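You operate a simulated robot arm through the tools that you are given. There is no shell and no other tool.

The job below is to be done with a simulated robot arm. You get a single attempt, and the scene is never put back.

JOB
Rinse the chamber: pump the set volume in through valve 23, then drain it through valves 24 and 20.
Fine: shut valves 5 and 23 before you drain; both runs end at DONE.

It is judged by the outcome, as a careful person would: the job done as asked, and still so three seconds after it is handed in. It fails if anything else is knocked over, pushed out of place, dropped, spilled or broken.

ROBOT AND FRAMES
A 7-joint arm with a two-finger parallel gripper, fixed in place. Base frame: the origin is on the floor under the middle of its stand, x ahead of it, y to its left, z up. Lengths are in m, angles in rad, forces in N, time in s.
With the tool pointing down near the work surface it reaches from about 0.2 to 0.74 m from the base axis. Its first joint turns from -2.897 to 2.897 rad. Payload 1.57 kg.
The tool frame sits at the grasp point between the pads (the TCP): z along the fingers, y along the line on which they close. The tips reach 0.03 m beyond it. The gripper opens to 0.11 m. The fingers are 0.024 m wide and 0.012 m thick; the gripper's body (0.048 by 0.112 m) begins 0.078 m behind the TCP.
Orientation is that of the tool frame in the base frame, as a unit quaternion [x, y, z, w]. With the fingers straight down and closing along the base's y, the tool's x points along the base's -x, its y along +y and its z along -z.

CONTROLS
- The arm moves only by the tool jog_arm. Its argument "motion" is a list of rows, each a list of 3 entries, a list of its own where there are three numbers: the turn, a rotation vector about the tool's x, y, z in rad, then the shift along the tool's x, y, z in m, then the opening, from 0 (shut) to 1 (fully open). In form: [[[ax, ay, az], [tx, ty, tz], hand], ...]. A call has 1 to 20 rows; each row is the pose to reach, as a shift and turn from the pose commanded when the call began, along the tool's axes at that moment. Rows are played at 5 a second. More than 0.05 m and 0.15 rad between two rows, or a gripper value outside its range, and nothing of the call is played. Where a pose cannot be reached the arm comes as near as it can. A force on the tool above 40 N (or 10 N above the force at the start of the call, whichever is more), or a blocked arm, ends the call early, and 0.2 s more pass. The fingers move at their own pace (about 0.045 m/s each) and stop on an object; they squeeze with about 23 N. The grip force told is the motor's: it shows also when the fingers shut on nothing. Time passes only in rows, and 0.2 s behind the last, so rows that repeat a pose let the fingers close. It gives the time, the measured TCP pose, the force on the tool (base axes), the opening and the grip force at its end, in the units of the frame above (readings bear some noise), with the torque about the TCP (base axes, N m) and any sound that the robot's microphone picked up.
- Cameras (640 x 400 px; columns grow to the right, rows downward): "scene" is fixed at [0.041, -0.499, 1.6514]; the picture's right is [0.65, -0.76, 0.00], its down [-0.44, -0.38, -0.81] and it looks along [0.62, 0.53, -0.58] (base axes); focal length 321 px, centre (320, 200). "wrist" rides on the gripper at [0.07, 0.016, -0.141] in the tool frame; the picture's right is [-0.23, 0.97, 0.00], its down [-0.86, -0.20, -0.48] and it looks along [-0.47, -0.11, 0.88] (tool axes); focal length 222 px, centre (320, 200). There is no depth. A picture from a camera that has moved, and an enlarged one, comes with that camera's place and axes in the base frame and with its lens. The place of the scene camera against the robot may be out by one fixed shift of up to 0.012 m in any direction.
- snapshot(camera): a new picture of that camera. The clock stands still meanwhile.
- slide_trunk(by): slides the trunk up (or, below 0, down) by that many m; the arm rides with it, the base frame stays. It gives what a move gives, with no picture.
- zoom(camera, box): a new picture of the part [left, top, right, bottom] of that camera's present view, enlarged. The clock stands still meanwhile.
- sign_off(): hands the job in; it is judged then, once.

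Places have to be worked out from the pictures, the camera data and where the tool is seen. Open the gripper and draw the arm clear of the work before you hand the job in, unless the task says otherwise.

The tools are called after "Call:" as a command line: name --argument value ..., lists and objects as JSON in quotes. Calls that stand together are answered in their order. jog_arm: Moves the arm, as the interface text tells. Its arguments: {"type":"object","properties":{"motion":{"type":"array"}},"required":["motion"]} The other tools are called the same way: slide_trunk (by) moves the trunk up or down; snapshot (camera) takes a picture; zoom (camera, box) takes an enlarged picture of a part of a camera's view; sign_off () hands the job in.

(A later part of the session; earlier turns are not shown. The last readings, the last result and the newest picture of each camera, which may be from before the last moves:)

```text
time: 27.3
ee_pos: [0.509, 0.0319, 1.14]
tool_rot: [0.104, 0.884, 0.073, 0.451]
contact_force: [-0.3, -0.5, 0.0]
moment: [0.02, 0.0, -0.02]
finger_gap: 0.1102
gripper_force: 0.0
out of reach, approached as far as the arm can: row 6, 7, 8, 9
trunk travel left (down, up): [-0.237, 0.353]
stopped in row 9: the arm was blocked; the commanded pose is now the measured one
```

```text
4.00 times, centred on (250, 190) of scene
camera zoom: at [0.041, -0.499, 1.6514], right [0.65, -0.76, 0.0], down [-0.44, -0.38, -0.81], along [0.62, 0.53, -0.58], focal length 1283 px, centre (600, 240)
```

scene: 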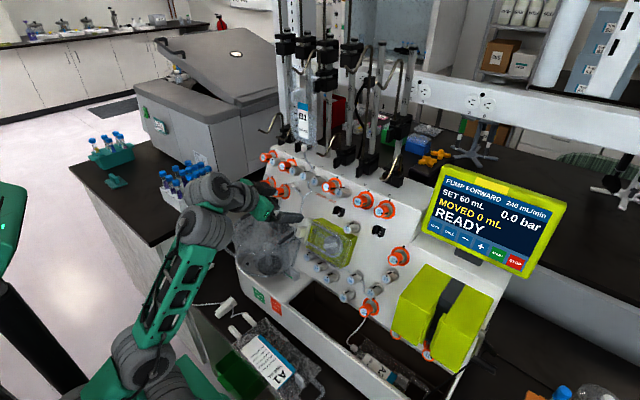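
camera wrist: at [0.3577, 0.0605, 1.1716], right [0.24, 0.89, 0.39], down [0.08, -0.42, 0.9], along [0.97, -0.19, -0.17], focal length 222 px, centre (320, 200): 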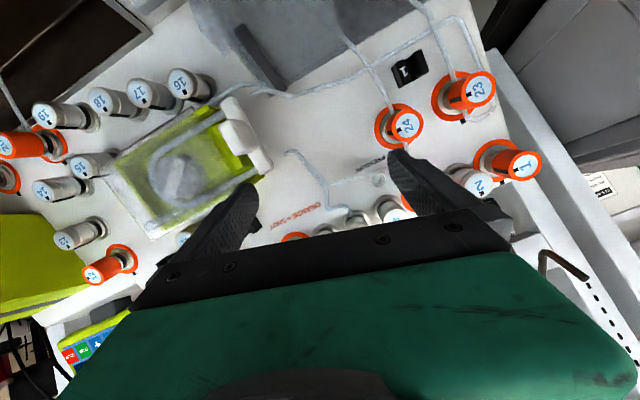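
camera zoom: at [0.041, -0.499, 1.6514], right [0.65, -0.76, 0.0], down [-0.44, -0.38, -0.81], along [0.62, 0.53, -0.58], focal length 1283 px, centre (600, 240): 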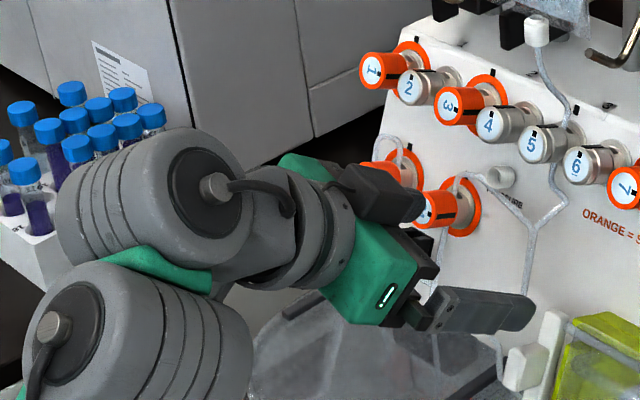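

The hand is clear of the panel. I back up and away a little with the same orientation before I lower the trunk again.

Call:
jog_arm --motion '[[[0, 0, 0], [-0.0076, 0.0024, -0.0119], 1.0], [[0, 0, 0], [-0.0151, 0.0048, -0.0237], 1.0], [[0, 0, 0], [-0.0227, 0.0072, -0.0356], 1.0], [[0, 0, 0], [-0.0303, 0.0095, -0.0475], 1.0], [[0, 0, 0], [-0.0378, 0.0119, -0.0593], 1.0], [[0, 0, 0], [-0.0454, 0.0143, -0.0712], 1.0], [[0, 0, 0], [-0.0454, 0.0143, -0.0712], 1.0]]'

```text
time: 28.9
ee_pos: [0.4631, 0.0295, 1.231]
tool_rot: [0.103, 0.879, 0.076, 0.459]
contact_force: [0.3, -0.5, 0.7]
moment: [0.02, 0.03, -0.01]
finger_gap: 0.1101
gripper_force: 0.0
trunk travel left (down, up): [-0.237, 0.353]
```

No reach warning at this pose, so a lower trunk helps. I lower it another 0.1 m: the TCP goes to about 1.13, with the tips around x = 0.49.

Call:
slide_trunk --by -0.1

Call:
snapshot --camera "wrist"

```text
time: 30.2
ee_pos: [0.4633, 0.0286, 1.1303]
tool_rot: [0.104, 0.879, 0.075, 0.459]
contact_force: [0.2, -0.2, -0.7]
moment: [0.02, 0.04, 0.0]
finger_gap: 0.11
gripper_force: 0.1
trunk travel left (down, up): [-0.137, 0.453]
```

```text
taken
camera wrist: at [0.3108, 0.0569, 1.1593], right [0.24, 0.88, 0.4], down [0.06, -0.43, 0.9], along [0.97, -0.19, -0.16], focal length 222 px, centre (320, 200)
```

wrist: 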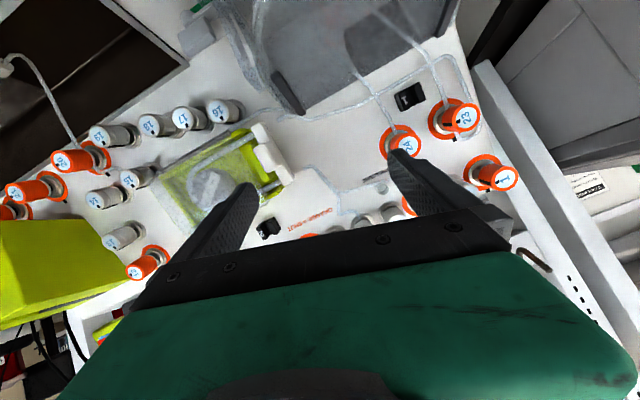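

I zoom into this view to find the knob axis direction: where the lines from knob base to face converge gives the panel normal.

Call:
zoom --camera "wrist" --box '[360, 70, 520, 170]'

Call:
zoom --camera "wrist" --box '[0, 80, 160, 180]'

Call:
zoom --camera "wrist" --box '[60, 80, 260, 205]'

Call:
zoom --camera "wrist" --box '[90, 170, 250, 290]'

```text
4.00 times, centred on (440, 120) of wrist
camera zoom: at [0.3108, 0.0569, 1.1593], right [0.24, 0.88, 0.4], down [0.06, -0.43, 0.9], along [0.97, -0.19, -0.16], focal length 888 px, centre (-160, 520)
```

zoom: 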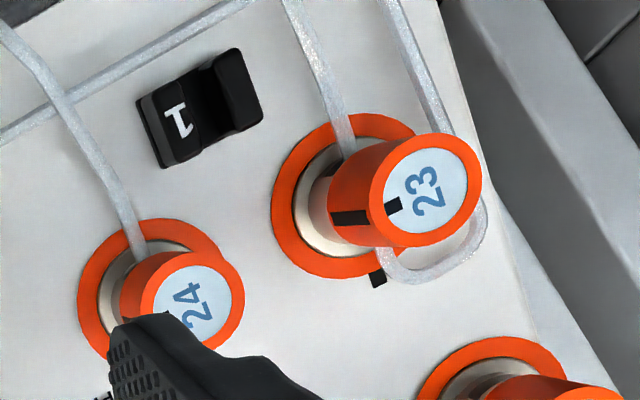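

```text
4.00 times, centred on (80, 130) of wrist
camera zoom: at [0.3108, 0.0569, 1.1593], right [0.24, 0.88, 0.4], down [0.06, -0.43, 0.9], along [0.97, -0.19, -0.16], focal length 888 px, centre (1280, 480)
```

zoom: 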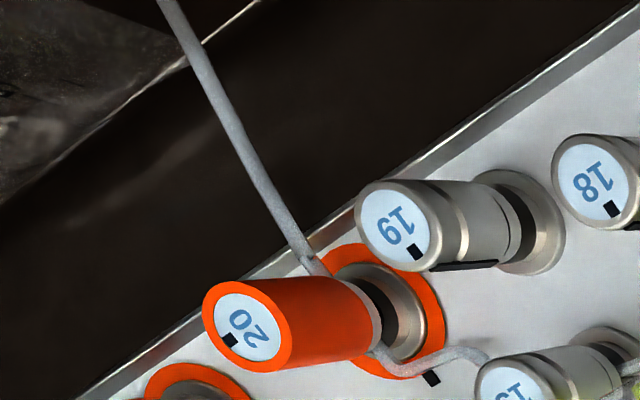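

```text
3.20 times, centred on (160, 142) of wrist
camera zoom: at [0.3108, 0.0569, 1.1593], right [0.24, 0.88, 0.4], down [0.06, -0.43, 0.9], along [0.97, -0.19, -0.16], focal length 711 px, centre (832, 384)
```

zoom: 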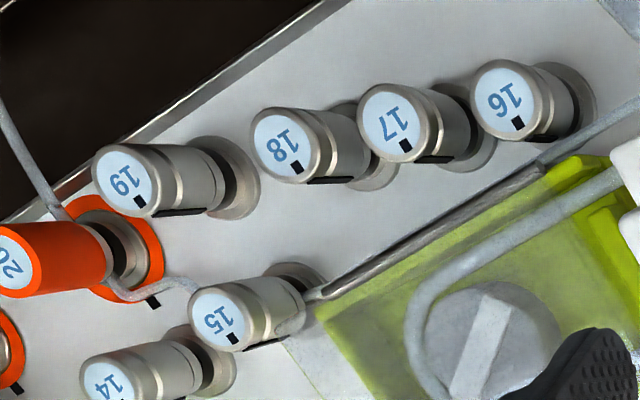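

```text
3.33 times, centred on (170, 230) of wrist
camera zoom: at [0.3108, 0.0569, 1.1593], right [0.24, 0.88, 0.4], down [0.06, -0.43, 0.9], along [0.97, -0.19, -0.16], focal length 740 px, centre (820, 100)
```

zoom: 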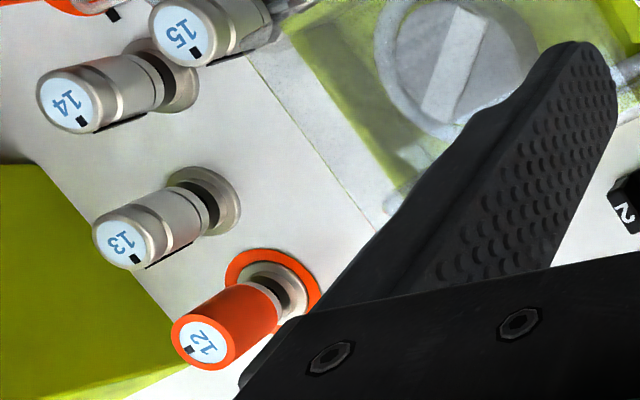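

Triangulating from two wrist views gives these knob faces:

| Knob | Face (m) |
|---|---|
| 23 | (0.572, 0.187, 1.106) |
| 24 | (0.574, 0.123, 1.102) |
| 20 | (0.510, -0.273, 0.932) |
| 1 | (0.606, 0.206, 1.180) |
| 5 | (0.607, 0.035, 1.180) |

The panel normal is about 21° above horizontal. I align the tool to it slowly while moving toward valve 23's approach.

Call:
jog_arm --motion '[[[-0.003, -0.03, 0], [-0.003, 0.01, -0.005], 1.0], [[-0.006, -0.06, 0], [-0.006, 0.02, -0.01], 1.0], [[-0.009, -0.09, 0], [-0.01, 0.03, -0.014], 1.0], [[-0.013, -0.119, 0], [-0.013, 0.04, -0.019], 1.0], [[-0.016, -0.149, 0], [-0.016, 0.05, -0.024], 1.0], [[-0.019, -0.179, 0], [-0.019, 0.06, -0.029], 1.0], [[-0.022, -0.209, 0], [-0.022, 0.07, -0.033], 1.0], [[-0.025, -0.239, 0], [-0.025, 0.08, -0.038], 1.0], [[-0.025, -0.239, 0], [-0.025, 0.08, -0.038], 1.0]]'

Call:
snapshot --camera "wrist"

Call:
snapshot --camera "scene"

```text
time: 32.2
ee_pos: [0.4567, 0.0978, 1.2271]
tool_rot: [0.107, 0.819, 0.073, 0.559]
contact_force: [-0.2, -0.5, -0.4]
moment: [0.01, 0.02, 0.02]
finger_gap: 0.1097
gripper_force: 0.1
out of reach, approached as far as the arm can: row 4, 5, 6, 7, 8, 9
trunk travel left (down, up): [-0.137, 0.453]
```

```text
taken
camera wrist: at [0.3035, 0.1312, 1.2198], right [0.17, 0.88, 0.44], down [-0.16, -0.41, 0.9], along [0.97, -0.22, 0.07], focal length 222 px, centre (320, 200)
```

wrist: 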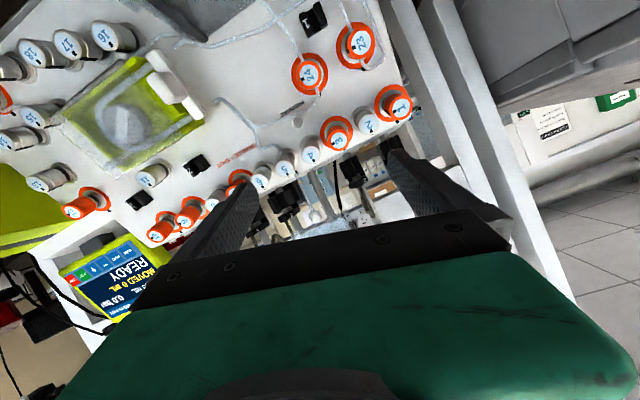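

```text
taken
```

scene: 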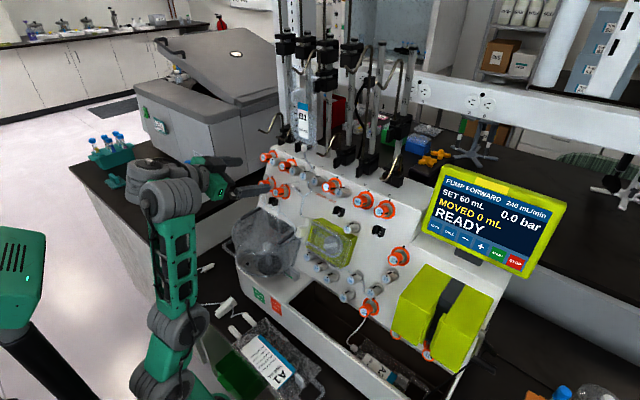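

The orientation is now right, z axis (0.93, 0, -0.36), but the arm cannot reach as low as commanded. I look at the arm's lower links to understand its configuration.

Call:
zoom --camera "scene" --box '[80, 150, 280, 400]'

Call:
zoom --camera "scene" --box '[100, 140, 300, 265]'

Call:
zoom --camera "scene" --box '[60, 275, 260, 400]'

```text
1.60 times, centred on (180, 275) of scene
camera zoom: at [0.041, -0.499, 1.6514], right [0.65, -0.76, 0.0], down [-0.44, -0.38, -0.81], along [0.62, 0.53, -0.58], focal length 513 px, centre (544, 80)
```

zoom: 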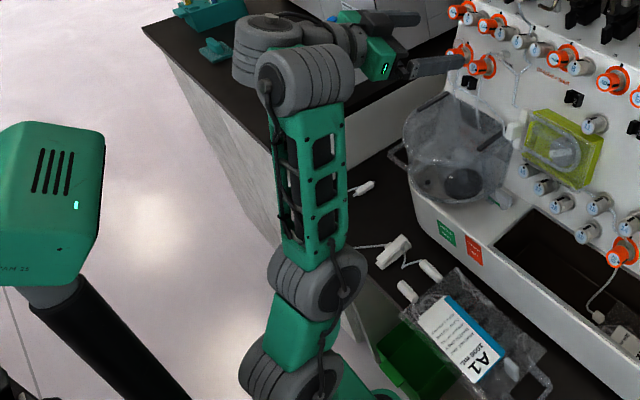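

```text
3.20 times, centred on (200, 202) of scene
camera zoom: at [0.041, -0.499, 1.6514], right [0.65, -0.76, 0.0], down [-0.44, -0.38, -0.81], along [0.62, 0.53, -0.58], focal length 1026 px, centre (704, 192)
```

zoom: 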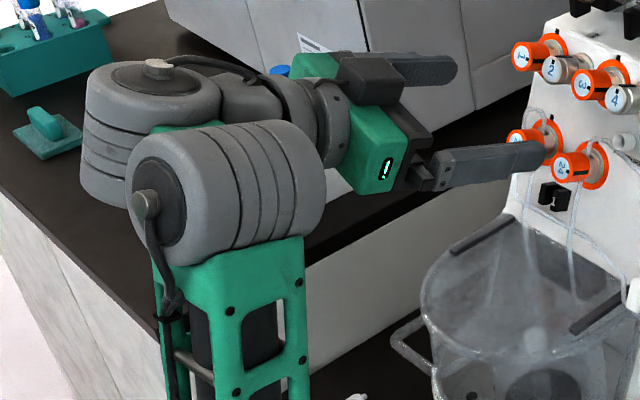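

```text
3.20 times, centred on (160, 338) of scene
camera zoom: at [0.041, -0.499, 1.6514], right [0.65, -0.76, 0.0], down [-0.44, -0.38, -0.81], along [0.62, 0.53, -0.58], focal length 1026 px, centre (832, -240)
```

zoom: 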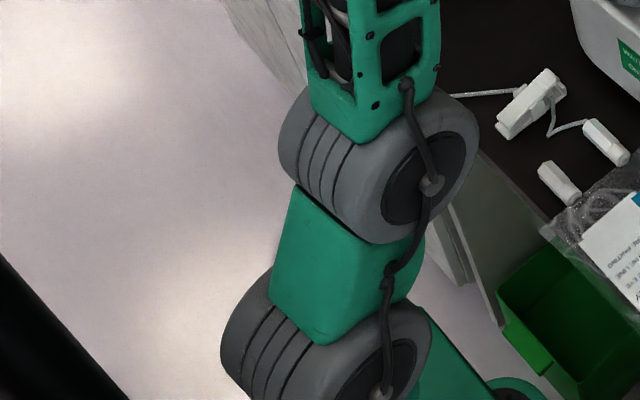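

The chain looks like stacked pitch joints with a yaw and roll wrist, nearly straight up now. The tool orientation is what I want, so I lower the trunk 0.09 m (TCP to z of about 1.14), which stays above the chamber lid at z = 1.01.

Call:
slide_trunk --by -0.09

Call:
snapshot --camera "wrist"

```text
time: 33.5
ee_pos: [0.4565, 0.0978, 1.1385]
tool_rot: [0.107, 0.819, 0.074, 0.558]
contact_force: [-0.2, -1.0, 0.1]
moment: [0.0, -0.01, 0.0]
finger_gap: 0.1102
gripper_force: 0.0
trunk travel left (down, up): [-0.047, 0.543]
```

```text
taken
camera wrist: at [0.3034, 0.1311, 1.1299], right [0.17, 0.88, 0.44], down [-0.16, -0.41, 0.9], along [0.97, -0.22, 0.07], focal length 222 px, centre (320, 200)
```

wrist: 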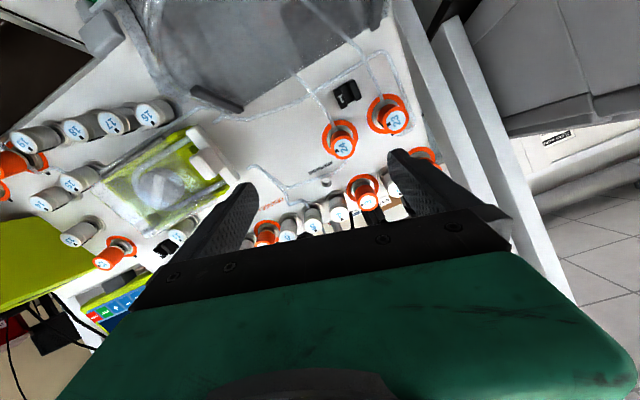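

The view is clear. I translate to line up with valve 23, about 9 cm in front of its face, while rolling the gripper to a start angle near +0.9 rad. That leaves room for the -90° opening turn.

Call:
jog_arm --motion '[[[0, 0, 0.08], [0.0015, 0.011, 0.0036], 1.0], [[0, 0, 0.16], [0.003, 0.022, 0.0072], 1.0], [[0, 0, 0.24], [0.0045, 0.033, 0.0108], 0.9], [[0, 0, 0.32], [0.006, 0.044, 0.0144], 0.8], [[0, 0, 0.4], [0.0075, 0.056, 0.018], 0.7], [[0, 0, 0.48], [0.009, 0.067, 0.0217], 0.6], [[0, 0, 0.56], [0.0105, 0.078, 0.0253], 0.5], [[0, 0, 0.64], [0.012, 0.0889, 0.0289], 0.45], [[0, 0, 0.64], [0.012, 0.0889, 0.0289], 0.45]]'

Call:
snapshot --camera "wrist"

Call:
snapshot --camera "scene"

```text
time: 35.5
ee_pos: [0.4733, 0.183, 1.1062]
tool_rot: [0.359, 0.744, 0.245, 0.507]
contact_force: [0.1, 1.3, -0.6]
moment: [0.03, 0.03, 0.0]
finger_gap: 0.0498
gripper_force: 0.0
out of reach, approached as far as the arm can: row 4, 5, 6, 7, 8, 9
trunk travel left (down, up): [-0.047, 0.543]
```

```text
taken
camera wrist: at [0.3311, 0.2479, 1.1295], right [0.33, 0.43, 0.84], down [-0.31, -0.8, 0.52], along [0.89, -0.43, -0.13], focal length 222 px, centre (320, 200)
```

wrist: 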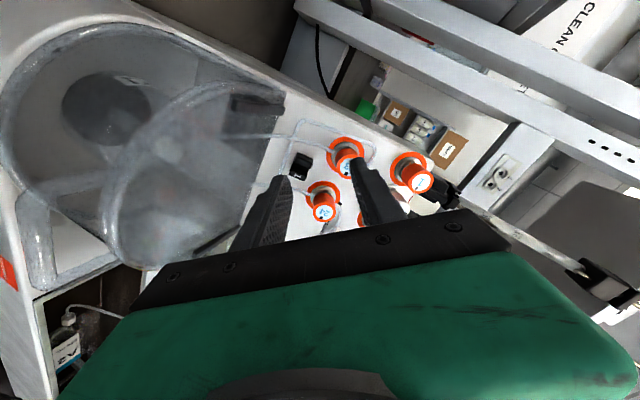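

```text
taken
```

scene: 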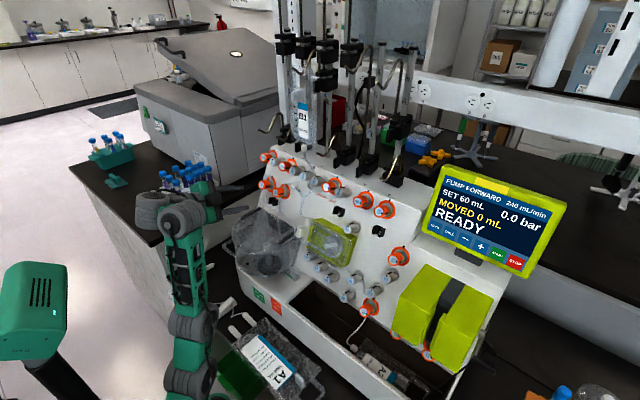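

The orientation is right, but now the arm is stretched straight up, so the TCP sits about 4 cm too low for valve 23's axis. I raise the trunk a little to fix that.

Call:
slide_trunk --by 0.05

Call:
snapshot --camera "wrist"

```text
time: 36.4
ee_pos: [0.4732, 0.1829, 1.1555]
tool_rot: [0.358, 0.744, 0.246, 0.507]
contact_force: [-0.6, -0.7, 0.0]
moment: [-0.03, 0.0, -0.01]
finger_gap: 0.0497
gripper_force: 0.2
trunk travel left (down, up): [-0.097, 0.493]
```

```text
taken
camera wrist: at [0.3311, 0.2479, 1.1794], right [0.33, 0.43, 0.84], down [-0.31, -0.79, 0.52], along [0.89, -0.43, -0.13], focal length 222 px, centre (320, 200)
```

wrist: 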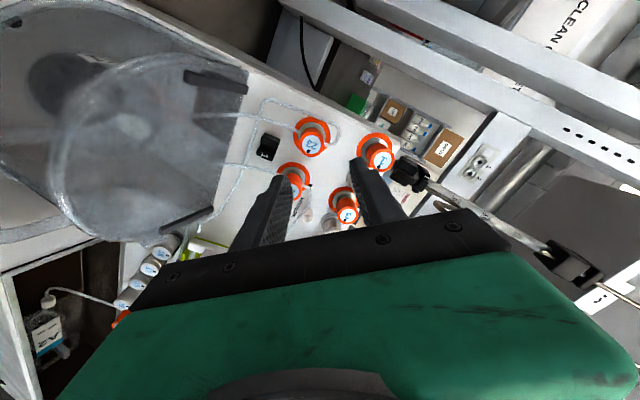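

Valve 23 is visible between the fingers' lines. I do a no-op jog to learn whether the commanded pose differs from the measured one after the out-of-reach call.

Call:
jog_arm --motion '[[[0, 0, 0], [0, 0, 0], 0.45]]'

```text
time: 36.8
ee_pos: [0.4732, 0.184, 1.1561]
tool_rot: [0.358, 0.745, 0.245, 0.507]
contact_force: [0.0, 1.0, 0.2]
moment: [0.0, -0.01, 0.0]
finger_gap: 0.0493
gripper_force: 0.1
trunk travel left (down, up): [-0.097, 0.493]
```

The commanded pose matches the measured one. I zoom in on valve 23 to refine its position from this view.

Call:
zoom --camera "wrist" --box '[250, 100, 410, 200]'

```text
4.00 times, centred on (330, 150) of wrist
camera zoom: at [0.3311, 0.2479, 1.1794], right [0.33, 0.43, 0.84], down [-0.31, -0.79, 0.52], along [0.89, -0.43, -0.13], focal length 888 px, centre (280, 400)
```

zoom: 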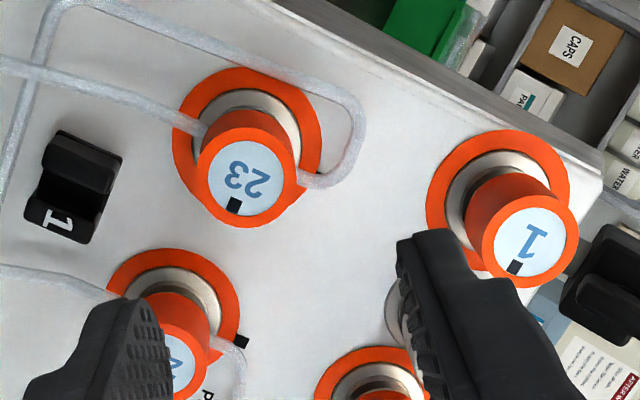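

The face fix repeats at (0.572, 0.185, 1.106) and the knob axis lies along the tool axis. I advance to 6 cm from the face, centred on the axis.

Call:
jog_arm --motion '[[[0, 0, 0], [0.0019, -0.0019, 0.0126], 0.45], [[0, 0, 0], [0.0038, -0.0038, 0.0252], 0.45], [[0, 0, 0], [0.0056, -0.0058, 0.0378], 0.45], [[0, 0, 0], [0.0075, -0.0077, 0.0504], 0.45], [[0, 0, 0], [0.0075, -0.0077, 0.0504], 0.45]]'

Call:
zoom --camera "wrist" --box '[240, 100, 400, 200]'

```text
time: 38.0
ee_pos: [0.5019, 0.1834, 1.1393]
tool_rot: [0.36, 0.747, 0.244, 0.503]
contact_force: [0.2, 0.1, -0.4]
moment: [0.02, -0.01, 0.0]
finger_gap: 0.0495
gripper_force: 0.1
out of reach, approached as far as the arm can: row 3, 4, 5
trunk travel left (down, up): [-0.097, 0.493]
```

```text
4.00 times, centred on (320, 150) of wrist
camera zoom: at [0.3596, 0.2481, 1.1631], right [0.34, 0.43, 0.84], down [-0.3, -0.8, 0.53], along [0.89, -0.43, -0.14], focal length 888 px, centre (320, 400)
```

zoom: 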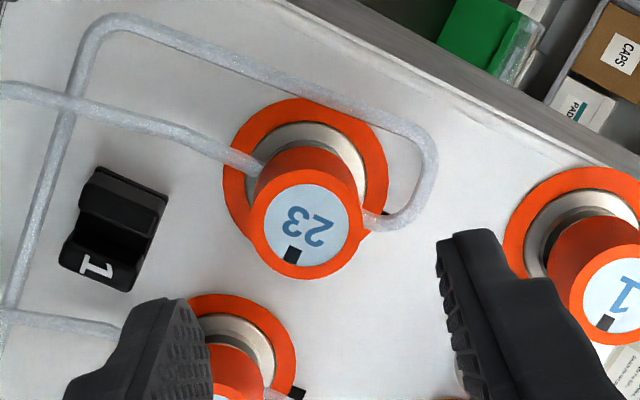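

Out of reach again while moving forward, so I look at how the arm is posed now.

Call:
zoom --camera "scene" --box '[80, 150, 320, 400]'

```text
1.60 times, centred on (200, 275) of scene
camera zoom: at [0.041, -0.499, 1.6514], right [0.65, -0.76, 0.0], down [-0.44, -0.38, -0.81], along [0.62, 0.53, -0.58], focal length 513 px, centre (512, 80)
```

zoom: 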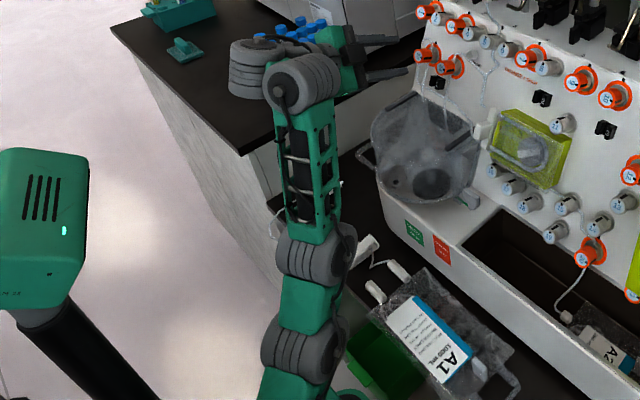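

The arm is fully straight, i.e. stretched, so the trunk should be a bit higher for this reach. I raise it 0.06 m, then move along to the approach point for 23.

Call:
slide_trunk --by 0.06

```text
time: 39.0
ee_pos: [0.5017, 0.1841, 1.1982]
tool_rot: [0.359, 0.747, 0.245, 0.503]
contact_force: [-0.3, -0.1, -0.6]
moment: [-0.02, -0.02, -0.01]
finger_gap: 0.0498
gripper_force: 0.1
trunk travel left (down, up): [-0.157, 0.433]
```

Now I move down to the axis of valve 23, to 6 cm before its face.

Call:
jog_arm --motion '[[[0, 0, 0], [0.0064, -0.0077, 0.0066], 0.45], [[0, 0, 0], [0.0127, -0.0155, 0.0133], 0.45], [[0, 0, 0], [0.019, -0.0232, 0.0199], 0.45], [[0, 0, 0], [0.0254, -0.0309, 0.0265], 0.45], [[0, 0, 0], [0.0318, -0.0387, 0.0332], 0.45], [[0, 0, 0], [0.0381, -0.0464, 0.0398], 0.45], [[0, 0, 0], [0.0381, -0.0464, 0.0398], 0.45]]'

Call:
snapshot --camera "wrist"

```text
time: 40.6
ee_pos: [0.5009, 0.1826, 1.1987]
tool_rot: [0.359, 0.748, 0.244, 0.503]
contact_force: [0.2, -0.5, -0.3]
moment: [0.0, 0.01, 0.03]
finger_gap: 0.0492
gripper_force: 0.0
out of reach, approached as far as the arm can: row 1, 2, 3, 4, 5, 6, 7
trunk travel left (down, up): [-0.157, 0.433]
```

```text
taken
camera wrist: at [0.3596, 0.2481, 1.2231], right [0.34, 0.43, 0.84], down [-0.3, -0.8, 0.53], along [0.89, -0.43, -0.14], focal length 222 px, centre (320, 200)
```

wrist: 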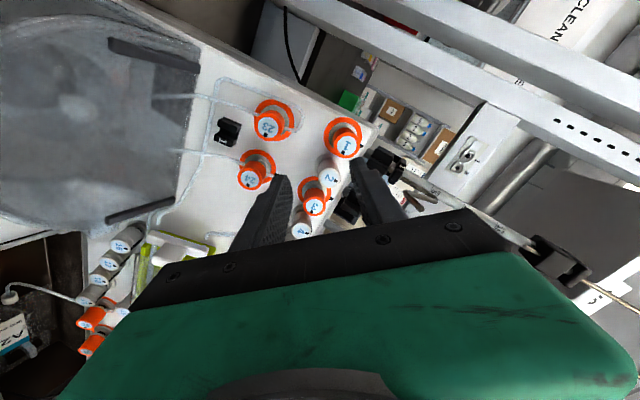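

The arm does not move at all on this command: a joint is at its stop in this wrist configuration. I look closely at the wrist structure to understand which joint it is.

Call:
zoom --camera "scene" --box '[130, 130, 290, 230]'

Call:
zoom --camera "scene" --box '[60, 240, 300, 400]'

```text
4.00 times, centred on (210, 180) of scene
camera zoom: at [0.041, -0.499, 1.6514], right [0.65, -0.76, 0.0], down [-0.44, -0.38, -0.81], along [0.62, 0.53, -0.58], focal length 1283 px, centre (760, 280)
```

zoom: 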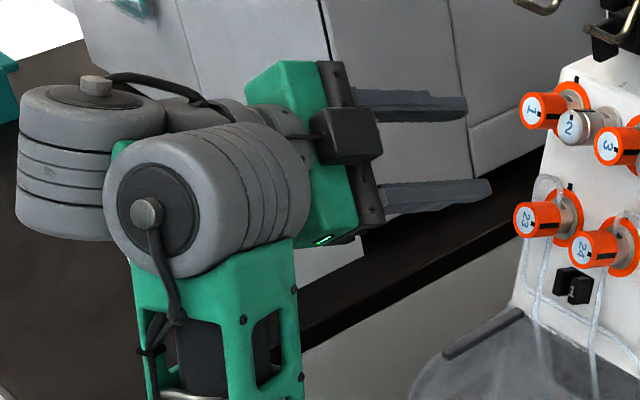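

```text
2.50 times, centred on (180, 320) of scene
camera zoom: at [0.041, -0.499, 1.6514], right [0.65, -0.76, 0.0], down [-0.44, -0.38, -0.81], along [0.62, 0.53, -0.58], focal length 802 px, centre (670, -100)
```

zoom: 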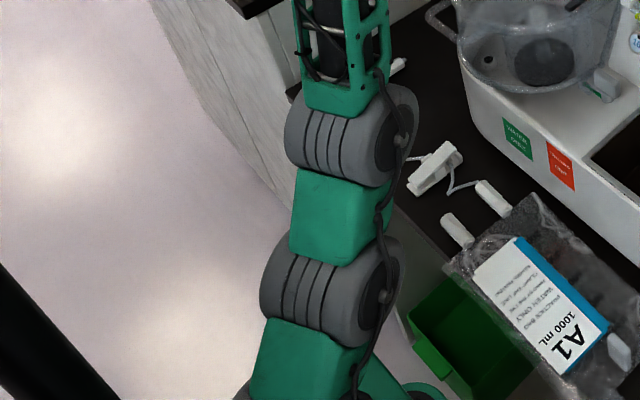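

The picture now suggests the cause: the wrist pitch joint is at its stop because the wrist is in its "folded" branch, with the tool always bent at least 90° back from the forearm. I plan to flip the wrist branch in free air. First I swing the tool to point left about the wrist centre.

Call:
jog_arm --motion '[[[-0.05, 0.087, 0], [0.0216, 0.0125, -0.0012], 0.45], [[-0.1, 0.173, 0], [0.043, 0.0248, -0.005], 0.45], [[-0.15, 0.26, 0], [0.064, 0.0369, -0.0112], 0.45], [[-0.2, 0.346, 0], [0.0843, 0.0487, -0.0197], 0.45], [[-0.25, 0.433, 0], [0.1038, 0.0599, -0.0306], 0.45], [[-0.3, 0.52, 0], [0.1222, 0.0706, -0.0437], 0.45]]'

Call:
snapshot --camera "scene"

```text
time: 42.0
ee_pos: [0.4549, 0.325, 1.2001]
tool_rot: [0.206, 0.807, 0.435, 0.341]
contact_force: [0.5, 0.3, 0.4]
moment: [0.0, 0.01, -0.02]
finger_gap: 0.0495
gripper_force: 0.0
out of reach, approached as far as the arm can: row 4, 5, 6
trunk travel left (down, up): [-0.157, 0.433]
```

```text
taken
```

scene: 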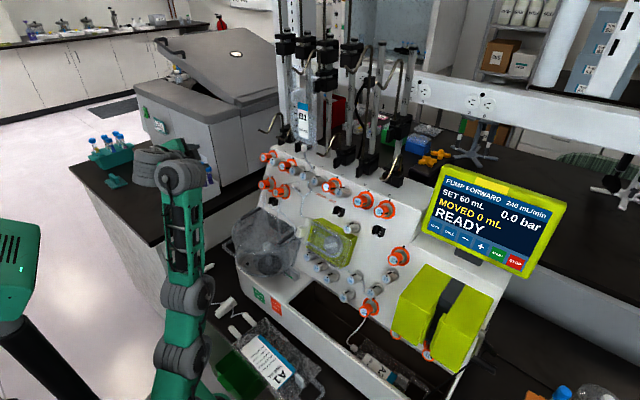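

The swing went as planned. The fingers are now toward the centrifuge side, so I check clearance with the wrist camera before I continue.

Call:
snapshot --camera "wrist"

Call:
zoom --camera "scene" --box '[100, 110, 300, 235]'

```text
taken
camera wrist: at [0.3053, 0.2983, 1.2425], right [0.19, 0.38, 0.91], down [0.23, -0.91, 0.33], along [0.96, 0.14, -0.26], focal length 222 px, centre (320, 200)
```

wrist: 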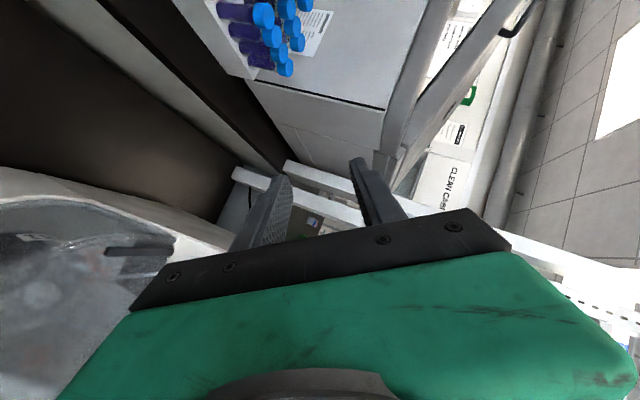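

```text
3.20 times, centred on (200, 172) of scene
camera zoom: at [0.041, -0.499, 1.6514], right [0.65, -0.76, 0.0], down [-0.44, -0.38, -0.81], along [0.62, 0.53, -0.58], focal length 1026 px, centre (704, 288)
```

zoom: 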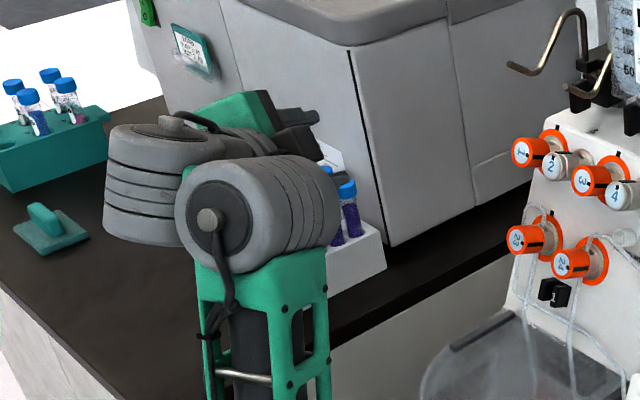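

The rack of capped tubes sits at about (0.45, 0.43, 1.09), under the sweep. To keep well clear I first shift the whole hand 15 cm right and slightly up before rotating further.

Call:
jog_arm --motion '[[[0, 0, 0], [-0.0176, -0.0092, -0.016], 0.45], [[0, 0, 0], [-0.0352, -0.0184, -0.032], 0.45], [[0, 0, 0], [-0.0528, -0.0276, -0.0479], 0.45], [[0, 0, 0], [-0.0703, -0.0368, -0.0639], 0.45], [[0, 0, 0], [-0.0879, -0.046, -0.0798], 0.45], [[0, 0, 0], [-0.1055, -0.0552, -0.0958], 0.45], [[0, 0, 0], [-0.1055, -0.0552, -0.0958], 0.45]]'

Call:
snapshot --camera "scene"

```text
time: 43.6
ee_pos: [0.4541, 0.1731, 1.2299]
tool_rot: [0.206, 0.806, 0.437, 0.343]
contact_force: [0.7, 0.2, 0.2]
moment: [-0.01, 0.0, -0.04]
finger_gap: 0.0493
gripper_force: 0.0
out of reach, approached as far as the arm can: row 1, 2, 3, 4, 5
trunk travel left (down, up): [-0.157, 0.433]
```

```text
taken
```

scene: 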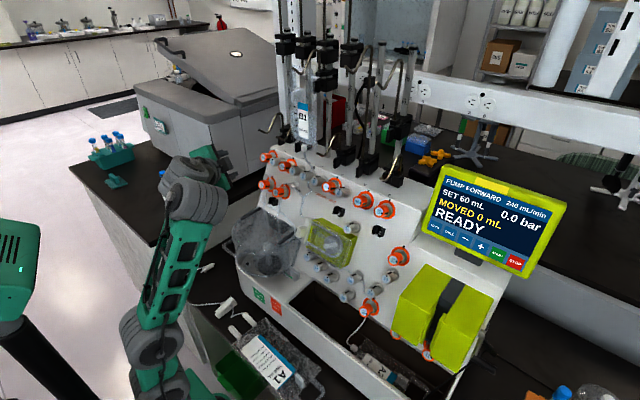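

That worked and the arm unbent. Now, with the wrist centre near (0.27, 0.03, 1.33), I continue swinging the tool to point left (+y), well inside the space between me and the tube rack.

Call:
jog_arm --motion '[[[-0.0695, 0.0719, 0], [0.0179, 0.0173, -0.0012], 0.45], [[-0.139, 0.1438, 0], [0.0357, 0.0345, -0.005], 0.45], [[-0.2085, 0.2157, 0], [0.0531, 0.0513, -0.0112], 0.45], [[-0.278, 0.2876, 0], [0.07, 0.0677, -0.0197], 0.45], [[-0.3475, 0.3595, 0], [0.0862, 0.0833, -0.0306], 0.45], [[-0.417, 0.4314, 0], [0.1015, 0.0981, -0.0437], 0.45], [[-0.4865, 0.5033, 0], [0.1158, 0.1119, -0.0588], 0.45], [[-0.556, 0.5752, 0], [0.129, 0.1246, -0.0758], 0.45], [[-0.6255, 0.6471, 0], [0.1408, 0.1361, -0.0946], 0.45]]'

Call:
snapshot --camera "scene"

```text
time: 45.6
ee_pos: [0.2971, 0.3268, 1.2862]
tool_rot: [-0.051, 0.701, 0.702, 0.116]
contact_force: [1.0, -0.9, 0.1]
moment: [0.02, -0.04, 0.17]
finger_gap: 0.0496
gripper_force: 0.1
out of reach, approached as far as the arm can: row 1, 2, 3, 4, 5, 6, 7, 8, 9
trunk travel left (down, up): [-0.157, 0.433]
```

```text
taken
```

scene: 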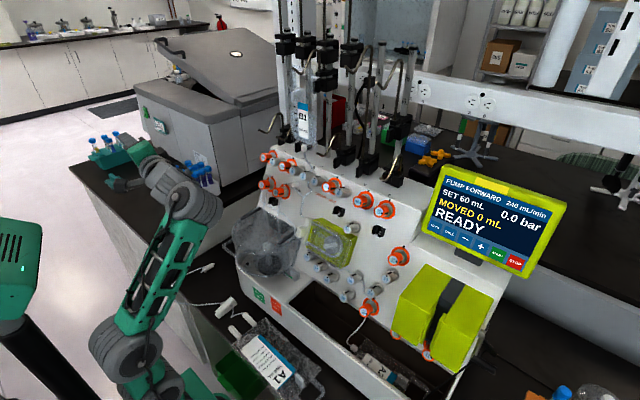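

The tool now points left (+y). I continue about the same wrist axis about 0.5 rad past this point so the wrist joint changes sign.

Call:
jog_arm --motion '[[[-0.0695, 0.0719, 0], [0.0179, 0.0173, -0.0012], 0.45], [[-0.139, 0.1438, 0], [0.0357, 0.0345, -0.005], 0.45], [[-0.2085, 0.2157, 0], [0.0531, 0.0513, -0.0112], 0.45], [[-0.278, 0.2876, 0], [0.07, 0.0677, -0.0197], 0.45], [[-0.3475, 0.3595, 0], [0.0862, 0.0833, -0.0306], 0.45]]'

Call:
zoom --camera "scene" --box '[20, 100, 260, 400]'

```text
time: 46.8
ee_pos: [0.1806, 0.3266, 1.3582]
tool_rot: [-0.197, 0.578, 0.791, -0.02]
contact_force: [-0.5, 0.2, 0.1]
moment: [-0.02, 0.02, -0.03]
finger_gap: 0.0495
gripper_force: 0.0
out of reach, approached as far as the arm can: row 1, 2, 3, 4, 5
trunk travel left (down, up): [-0.157, 0.433]
```

```text
1.33 times, centred on (140, 250) of scene
camera zoom: at [0.041, -0.499, 1.6514], right [0.65, -0.76, 0.0], down [-0.44, -0.38, -0.81], along [0.62, 0.53, -0.58], focal length 428 px, centre (560, 133)
```

zoom: 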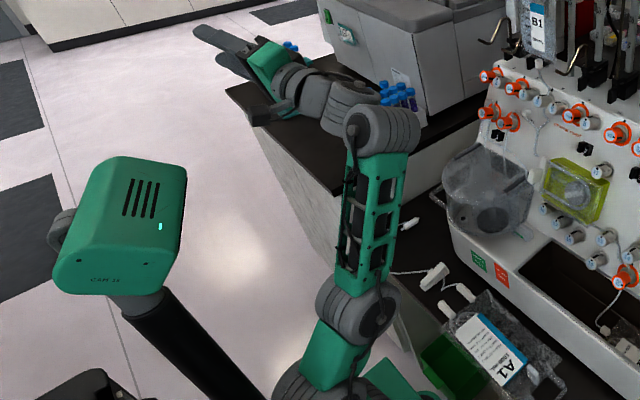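

The tool points left, back and up now. Next I rotate the tool frame rigidly about the lateral (left) axis, so the wrist pitch joint travels away from its stop with the wrist centre held.

Call:
jog_arm --motion '[[[-0.0193, -0.0421, 0.132], [-0.0108, 0.0041, -0.0003], 0.45], [[-0.0386, -0.0843, 0.264], [-0.0221, 0.0068, -0.0011], 0.45], [[-0.058, -0.1264, 0.3961], [-0.0335, 0.0079, -0.0024], 0.45], [[-0.0773, -0.1686, 0.5281], [-0.0449, 0.0075, -0.0042], 0.45], [[-0.0966, -0.2107, 0.6601], [-0.0561, 0.0055, -0.0065], 0.45], [[-0.1159, -0.2528, 0.7921], [-0.0668, 0.0021, -0.0092], 0.45], [[-0.1352, -0.295, 0.9241], [-0.0769, -0.0028, -0.0123], 0.45], [[-0.1546, -0.3371, 1.0562], [-0.0861, -0.009, -0.0157], 0.45]]'

Call:
zoom --camera "scene" --box '[20, 100, 260, 400]'

```text
time: 48.6
ee_pos: [0.2676, 0.3467, 1.3437]
tool_rot: [0.252, 0.536, 0.733, -0.336]
contact_force: [0.4, 0.4, 0.0]
moment: [-0.01, 0.02, 0.05]
finger_gap: 0.0497
gripper_force: 0.0
out of reach, approached as far as the arm can: row 8
trunk travel left (down, up): [-0.157, 0.433]
```

```text
1.33 times, centred on (140, 250) of scene
camera zoom: at [0.041, -0.499, 1.6514], right [0.65, -0.76, 0.0], down [-0.44, -0.38, -0.81], along [0.62, 0.53, -0.58], focal length 428 px, centre (560, 133)
```

zoom: 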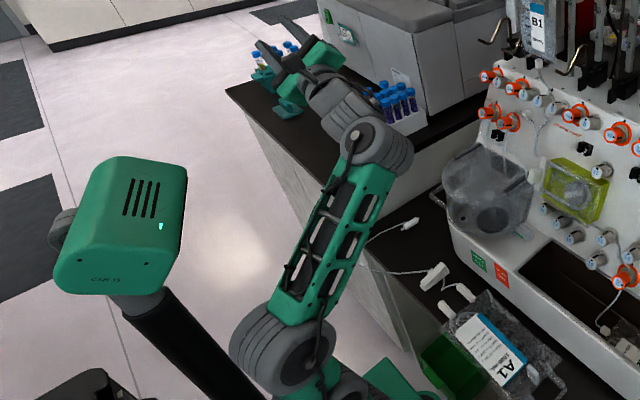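

The flip is progressing as intended: the tool now points left and up, and only one row reached a limit. I continue the same rotation another 1.1 rad.

Call:
jog_arm --motion '[[[-0.0165, -0.0445, 0.1319], [-0.0114, 0.0034, -0.0003], 0.45], [[-0.033, -0.089, 0.2638], [-0.0231, 0.0052, -0.0011], 0.45], [[-0.0496, -0.1336, 0.3956], [-0.0348, 0.0055, -0.0025], 0.45], [[-0.0661, -0.1781, 0.5275], [-0.0465, 0.0042, -0.0043], 0.45], [[-0.0826, -0.2226, 0.6594], [-0.0578, 0.0014, -0.0066], 0.45], [[-0.0991, -0.2671, 0.7913], [-0.0684, -0.0029, -0.0094], 0.45], [[-0.1156, -0.3116, 0.9232], [-0.0783, -0.0087, -0.0125], 0.45], [[-0.1322, -0.3562, 1.055], [-0.0872, -0.0157, -0.0159], 0.45]]'

Call:
zoom --camera "scene" --box '[20, 100, 260, 400]'

```text
time: 50.4
ee_pos: [0.3506, 0.3268, 0.9711]
tool_rot: [0.591, 0.353, 0.469, -0.553]
contact_force: [0.3, -0.2, -0.5]
moment: [0.01, -0.01, 0.01]
finger_gap: 0.0497
gripper_force: 0.1
out of reach, approached as far as the arm can: row 1, 2, 3, 4, 5, 6, 7, 8
trunk travel left (down, up): [-0.157, 0.433]
```

```text
1.33 times, centred on (140, 250) of scene
camera zoom: at [0.041, -0.499, 1.6514], right [0.65, -0.76, 0.0], down [-0.44, -0.38, -0.81], along [0.62, 0.53, -0.58], focal length 428 px, centre (560, 133)
```

zoom: 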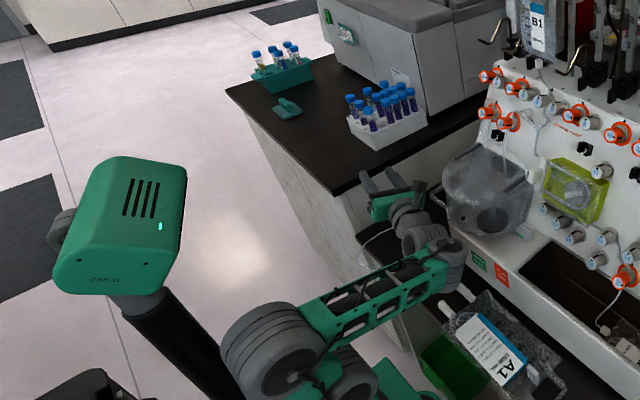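

The arm dropped far lower than commanded: another joint stop was reached and the whole forearm rotated instead. No contact force, but the hand is now low beside the chamber. I look closely before moving anything.

Call:
zoom --camera "scene" --box '[120, 190, 320, 315]'

Call:
zoom --camera "scene" --box '[60, 250, 300, 400]'

Call:
snapshot --camera "wrist"

```text
3.20 times, centred on (220, 252) of scene
camera zoom: at [0.041, -0.499, 1.6514], right [0.65, -0.76, 0.0], down [-0.44, -0.38, -0.81], along [0.62, 0.53, -0.58], focal length 1026 px, centre (640, 32)
```

zoom: 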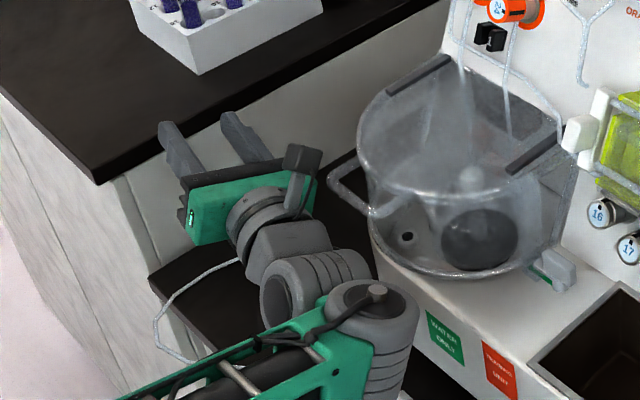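

```text
2.67 times, centred on (180, 325) of scene
camera zoom: at [0.041, -0.499, 1.6514], right [0.65, -0.76, 0.0], down [-0.44, -0.38, -0.81], along [0.62, 0.53, -0.58], focal length 855 px, centre (693, -133)
```

zoom: 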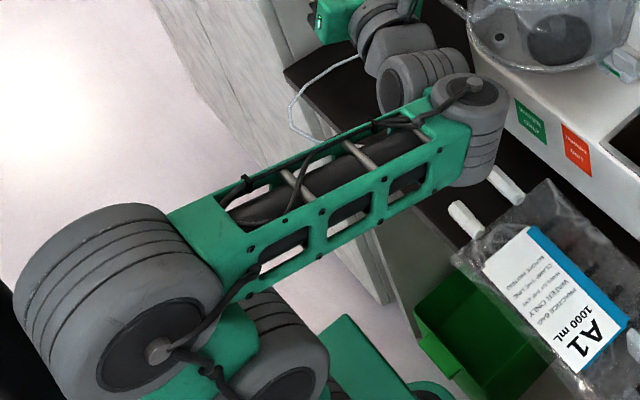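

```text
taken
camera wrist: at [0.3658, 0.178, 1.0244], right [0.84, -0.11, -0.53], down [-0.53, -0.36, -0.77], along [-0.1, 0.93, -0.36], focal length 222 px, centre (320, 200)
```

wrist: 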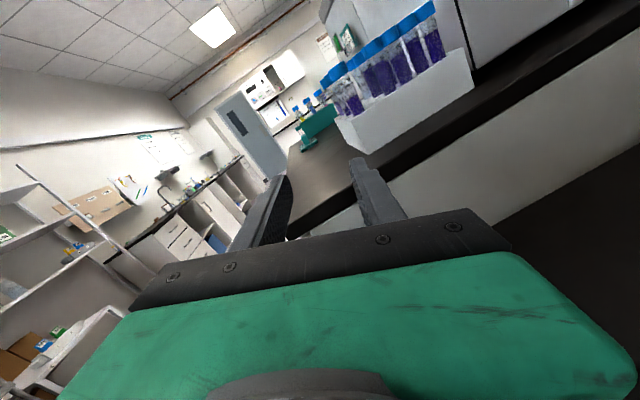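

The hand is beside the chamber front with nothing touched. I reverse the rotation while lifting straight up, first four rows only, then check.

Call:
jog_arm --motion '[[[0.0165, 0.0445, -0.1319], [0.0439, -0.0161, 0.0015], 0.45], [[0.033, 0.089, -0.2638], [0.0871, -0.0337, 0.0025], 0.45], [[0.0495, 0.1335, -0.3957], [0.1293, -0.0524, 0.0029], 0.45], [[0.066, 0.178, -0.5276], [0.1704, -0.0723, 0.0029], 0.45]]'

Call:
zoom --camera "scene" --box '[20, 100, 260, 400]'

```text
time: 51.4
ee_pos: [0.3358, 0.3204, 1.1584]
tool_rot: [0.418, 0.46, 0.636, -0.458]
contact_force: [-0.8, -0.6, 0.0]
moment: [-0.01, -0.03, 0.02]
finger_gap: 0.0497
gripper_force: 0.0
trunk travel left (down, up): [-0.157, 0.433]
```

```text
1.33 times, centred on (140, 250) of scene
camera zoom: at [0.041, -0.499, 1.6514], right [0.65, -0.76, 0.0], down [-0.44, -0.38, -0.81], along [0.62, 0.53, -0.58], focal length 428 px, centre (560, 133)
```

zoom: 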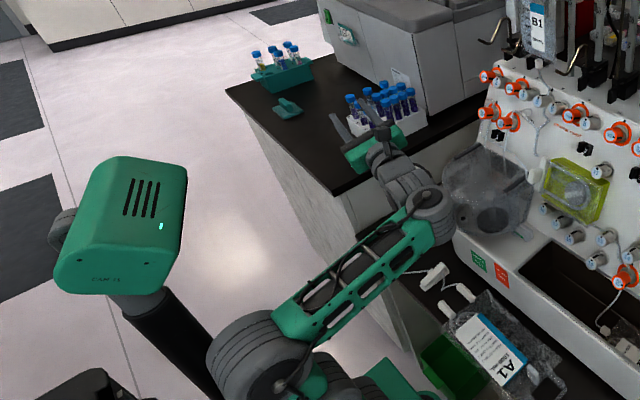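

Recovered upward cleanly with no warnings. I continue straight up and to the right to get well clear of the rack and chamber.

Call:
jog_arm --motion '[[[0, 0, 0], [0.0305, 0.0052, -0.0178], 0.45], [[0, 0, 0], [0.0609, 0.0104, -0.0355], 0.45], [[0, 0, 0], [0.0914, 0.0156, -0.0533], 0.45], [[0, 0, 0], [0.1218, 0.0208, -0.071], 0.45], [[0, 0, 0], [0.1523, 0.026, -0.0888], 0.45], [[0, 0, 0], [0.1523, 0.026, -0.0888], 0.45]]'

Call:
zoom --camera "scene" --box '[20, 100, 260, 400]'

```text
time: 52.8
ee_pos: [0.3321, 0.3071, 1.1782]
tool_rot: [0.417, 0.46, 0.637, -0.458]
contact_force: [0.4, -0.6, 0.1]
moment: [0.0, -0.02, -0.02]
finger_gap: 0.0495
gripper_force: 0.1
out of reach, approached as far as the arm can: row 1, 2, 3, 4, 5, 6
trunk travel left (down, up): [-0.157, 0.433]
```

```text
1.33 times, centred on (140, 250) of scene
camera zoom: at [0.041, -0.499, 1.6514], right [0.65, -0.76, 0.0], down [-0.44, -0.38, -0.81], along [0.62, 0.53, -0.58], focal length 428 px, centre (560, 133)
```

zoom: 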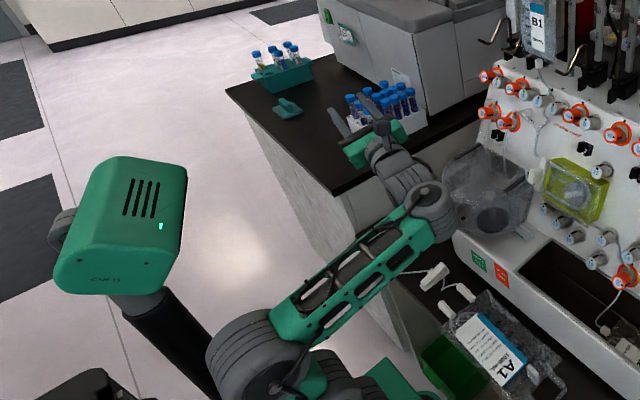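

Translation is blocked here with this orientation, so some wrist joint is saturated. I probe which direction of tool roll is free, with small moves in place.

Call:
jog_arm --motion '[[[0, 0, -0.1], [0, 0, 0], 0.45], [[0, 0, -0.2], [0, 0, 0], 0.45], [[0, 0, -0.3], [0, 0, 0], 0.45]]'

Call:
zoom --camera "scene" --box '[20, 100, 260, 400]'

```text
time: 53.6
ee_pos: [0.332, 0.3079, 1.1757]
tool_rot: [0.343, 0.518, 0.697, -0.357]
contact_force: [0.3, 0.6, 0.3]
moment: [0.0, -0.01, 0.01]
finger_gap: 0.0495
gripper_force: 0.0
trunk travel left (down, up): [-0.157, 0.433]
```

```text
1.33 times, centred on (140, 250) of scene
camera zoom: at [0.041, -0.499, 1.6514], right [0.65, -0.76, 0.0], down [-0.44, -0.38, -0.81], along [0.62, 0.53, -0.58], focal length 428 px, centre (560, 133)
```

zoom: 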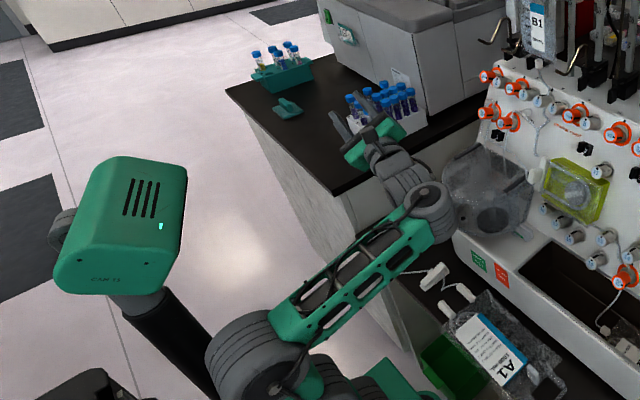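

Only the gripper turned and there was no warning: the last (roll) joint had been sitting at its stop all along. Rolling negative frees it, so I roll back about 2 rad in place to bring it to mid-range.

Call:
jog_arm --motion '[[[0, 0, -0.14], [0, 0, 0], 0.45], [[0, 0, -0.28], [0, 0, 0], 0.45], [[0, 0, -0.42], [0, 0, 0], 0.45], [[0, 0, -0.56], [0, 0, 0], 0.45], [[0, 0, -0.7], [0, 0, 0], 0.45], [[0, 0, -0.84], [0, 0, 0], 0.45], [[0, 0, -0.98], [0, 0, 0], 0.45], [[0, 0, -1.12], [0, 0, 0], 0.45], [[0, 0, -1.26], [0, 0, 0], 0.45], [[0, 0, -1.4], [0, 0, 0], 0.45], [[0, 0, -1.54], [0, 0, 0], 0.45], [[0, 0, -1.68], [0, 0, 0], 0.45], [[0, 0, -1.82], [0, 0, 0], 0.45], [[0, 0, -1.96], [0, 0, 0], 0.45]]'

Call:
zoom --camera "scene" --box '[20, 100, 260, 400]'

```text
time: 56.6
ee_pos: [0.3309, 0.309, 1.1761]
tool_rot: [-0.238, 0.574, 0.685, 0.38]
contact_force: [0.5, 1.0, -0.9]
moment: [0.0, 0.0, 0.01]
finger_gap: 0.0492
gripper_force: 0.1
trunk travel left (down, up): [-0.157, 0.433]
```

```text
1.33 times, centred on (140, 250) of scene
camera zoom: at [0.041, -0.499, 1.6514], right [0.65, -0.76, 0.0], down [-0.44, -0.38, -0.81], along [0.62, 0.53, -0.58], focal length 428 px, centre (560, 133)
```

zoom: 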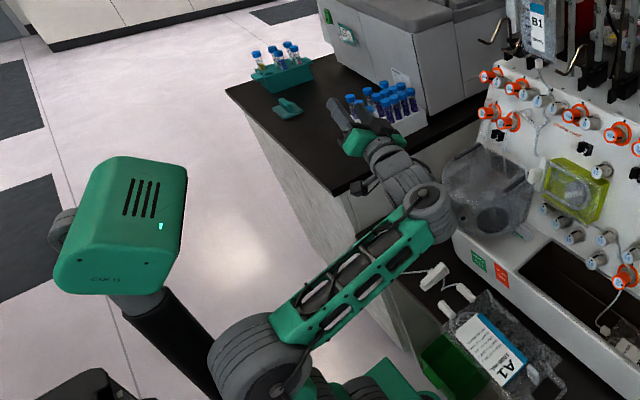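

The roll joint is freed by about 2.3 rad and the arm did not move otherwise. I test the translation up and right again.

Call:
jog_arm --motion '[[[0, 0, 0], [-0.0234, 0.0202, -0.0177], 0.45], [[0, 0, 0], [-0.0468, 0.0403, -0.0355], 0.45], [[0, 0, 0], [-0.0701, 0.0605, -0.0532], 0.45], [[0, 0, 0], [-0.0935, 0.0806, -0.071], 0.45], [[0, 0, 0], [-0.1169, 0.1008, -0.0887], 0.45], [[0, 0, 0], [-0.1169, 0.1008, -0.0887], 0.45]]'

Call:
zoom --camera "scene" --box '[20, 100, 260, 400]'

```text
time: 58.0
ee_pos: [0.3266, 0.2566, 1.3228]
tool_rot: [-0.236, 0.574, 0.686, 0.381]
contact_force: [0.8, -0.5, -1.0]
moment: [-0.01, -0.02, -0.04]
finger_gap: 0.0494
gripper_force: 0.1
out of reach, approached as far as the arm can: row 1, 2, 3, 4, 5, 6
trunk travel left (down, up): [-0.157, 0.433]
```

```text
1.33 times, centred on (140, 250) of scene
camera zoom: at [0.041, -0.499, 1.6514], right [0.65, -0.76, 0.0], down [-0.44, -0.38, -0.81], along [0.62, 0.53, -0.58], focal length 428 px, centre (560, 133)
```

zoom: 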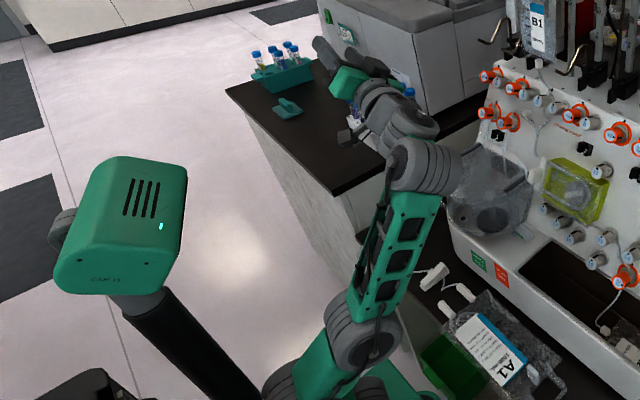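

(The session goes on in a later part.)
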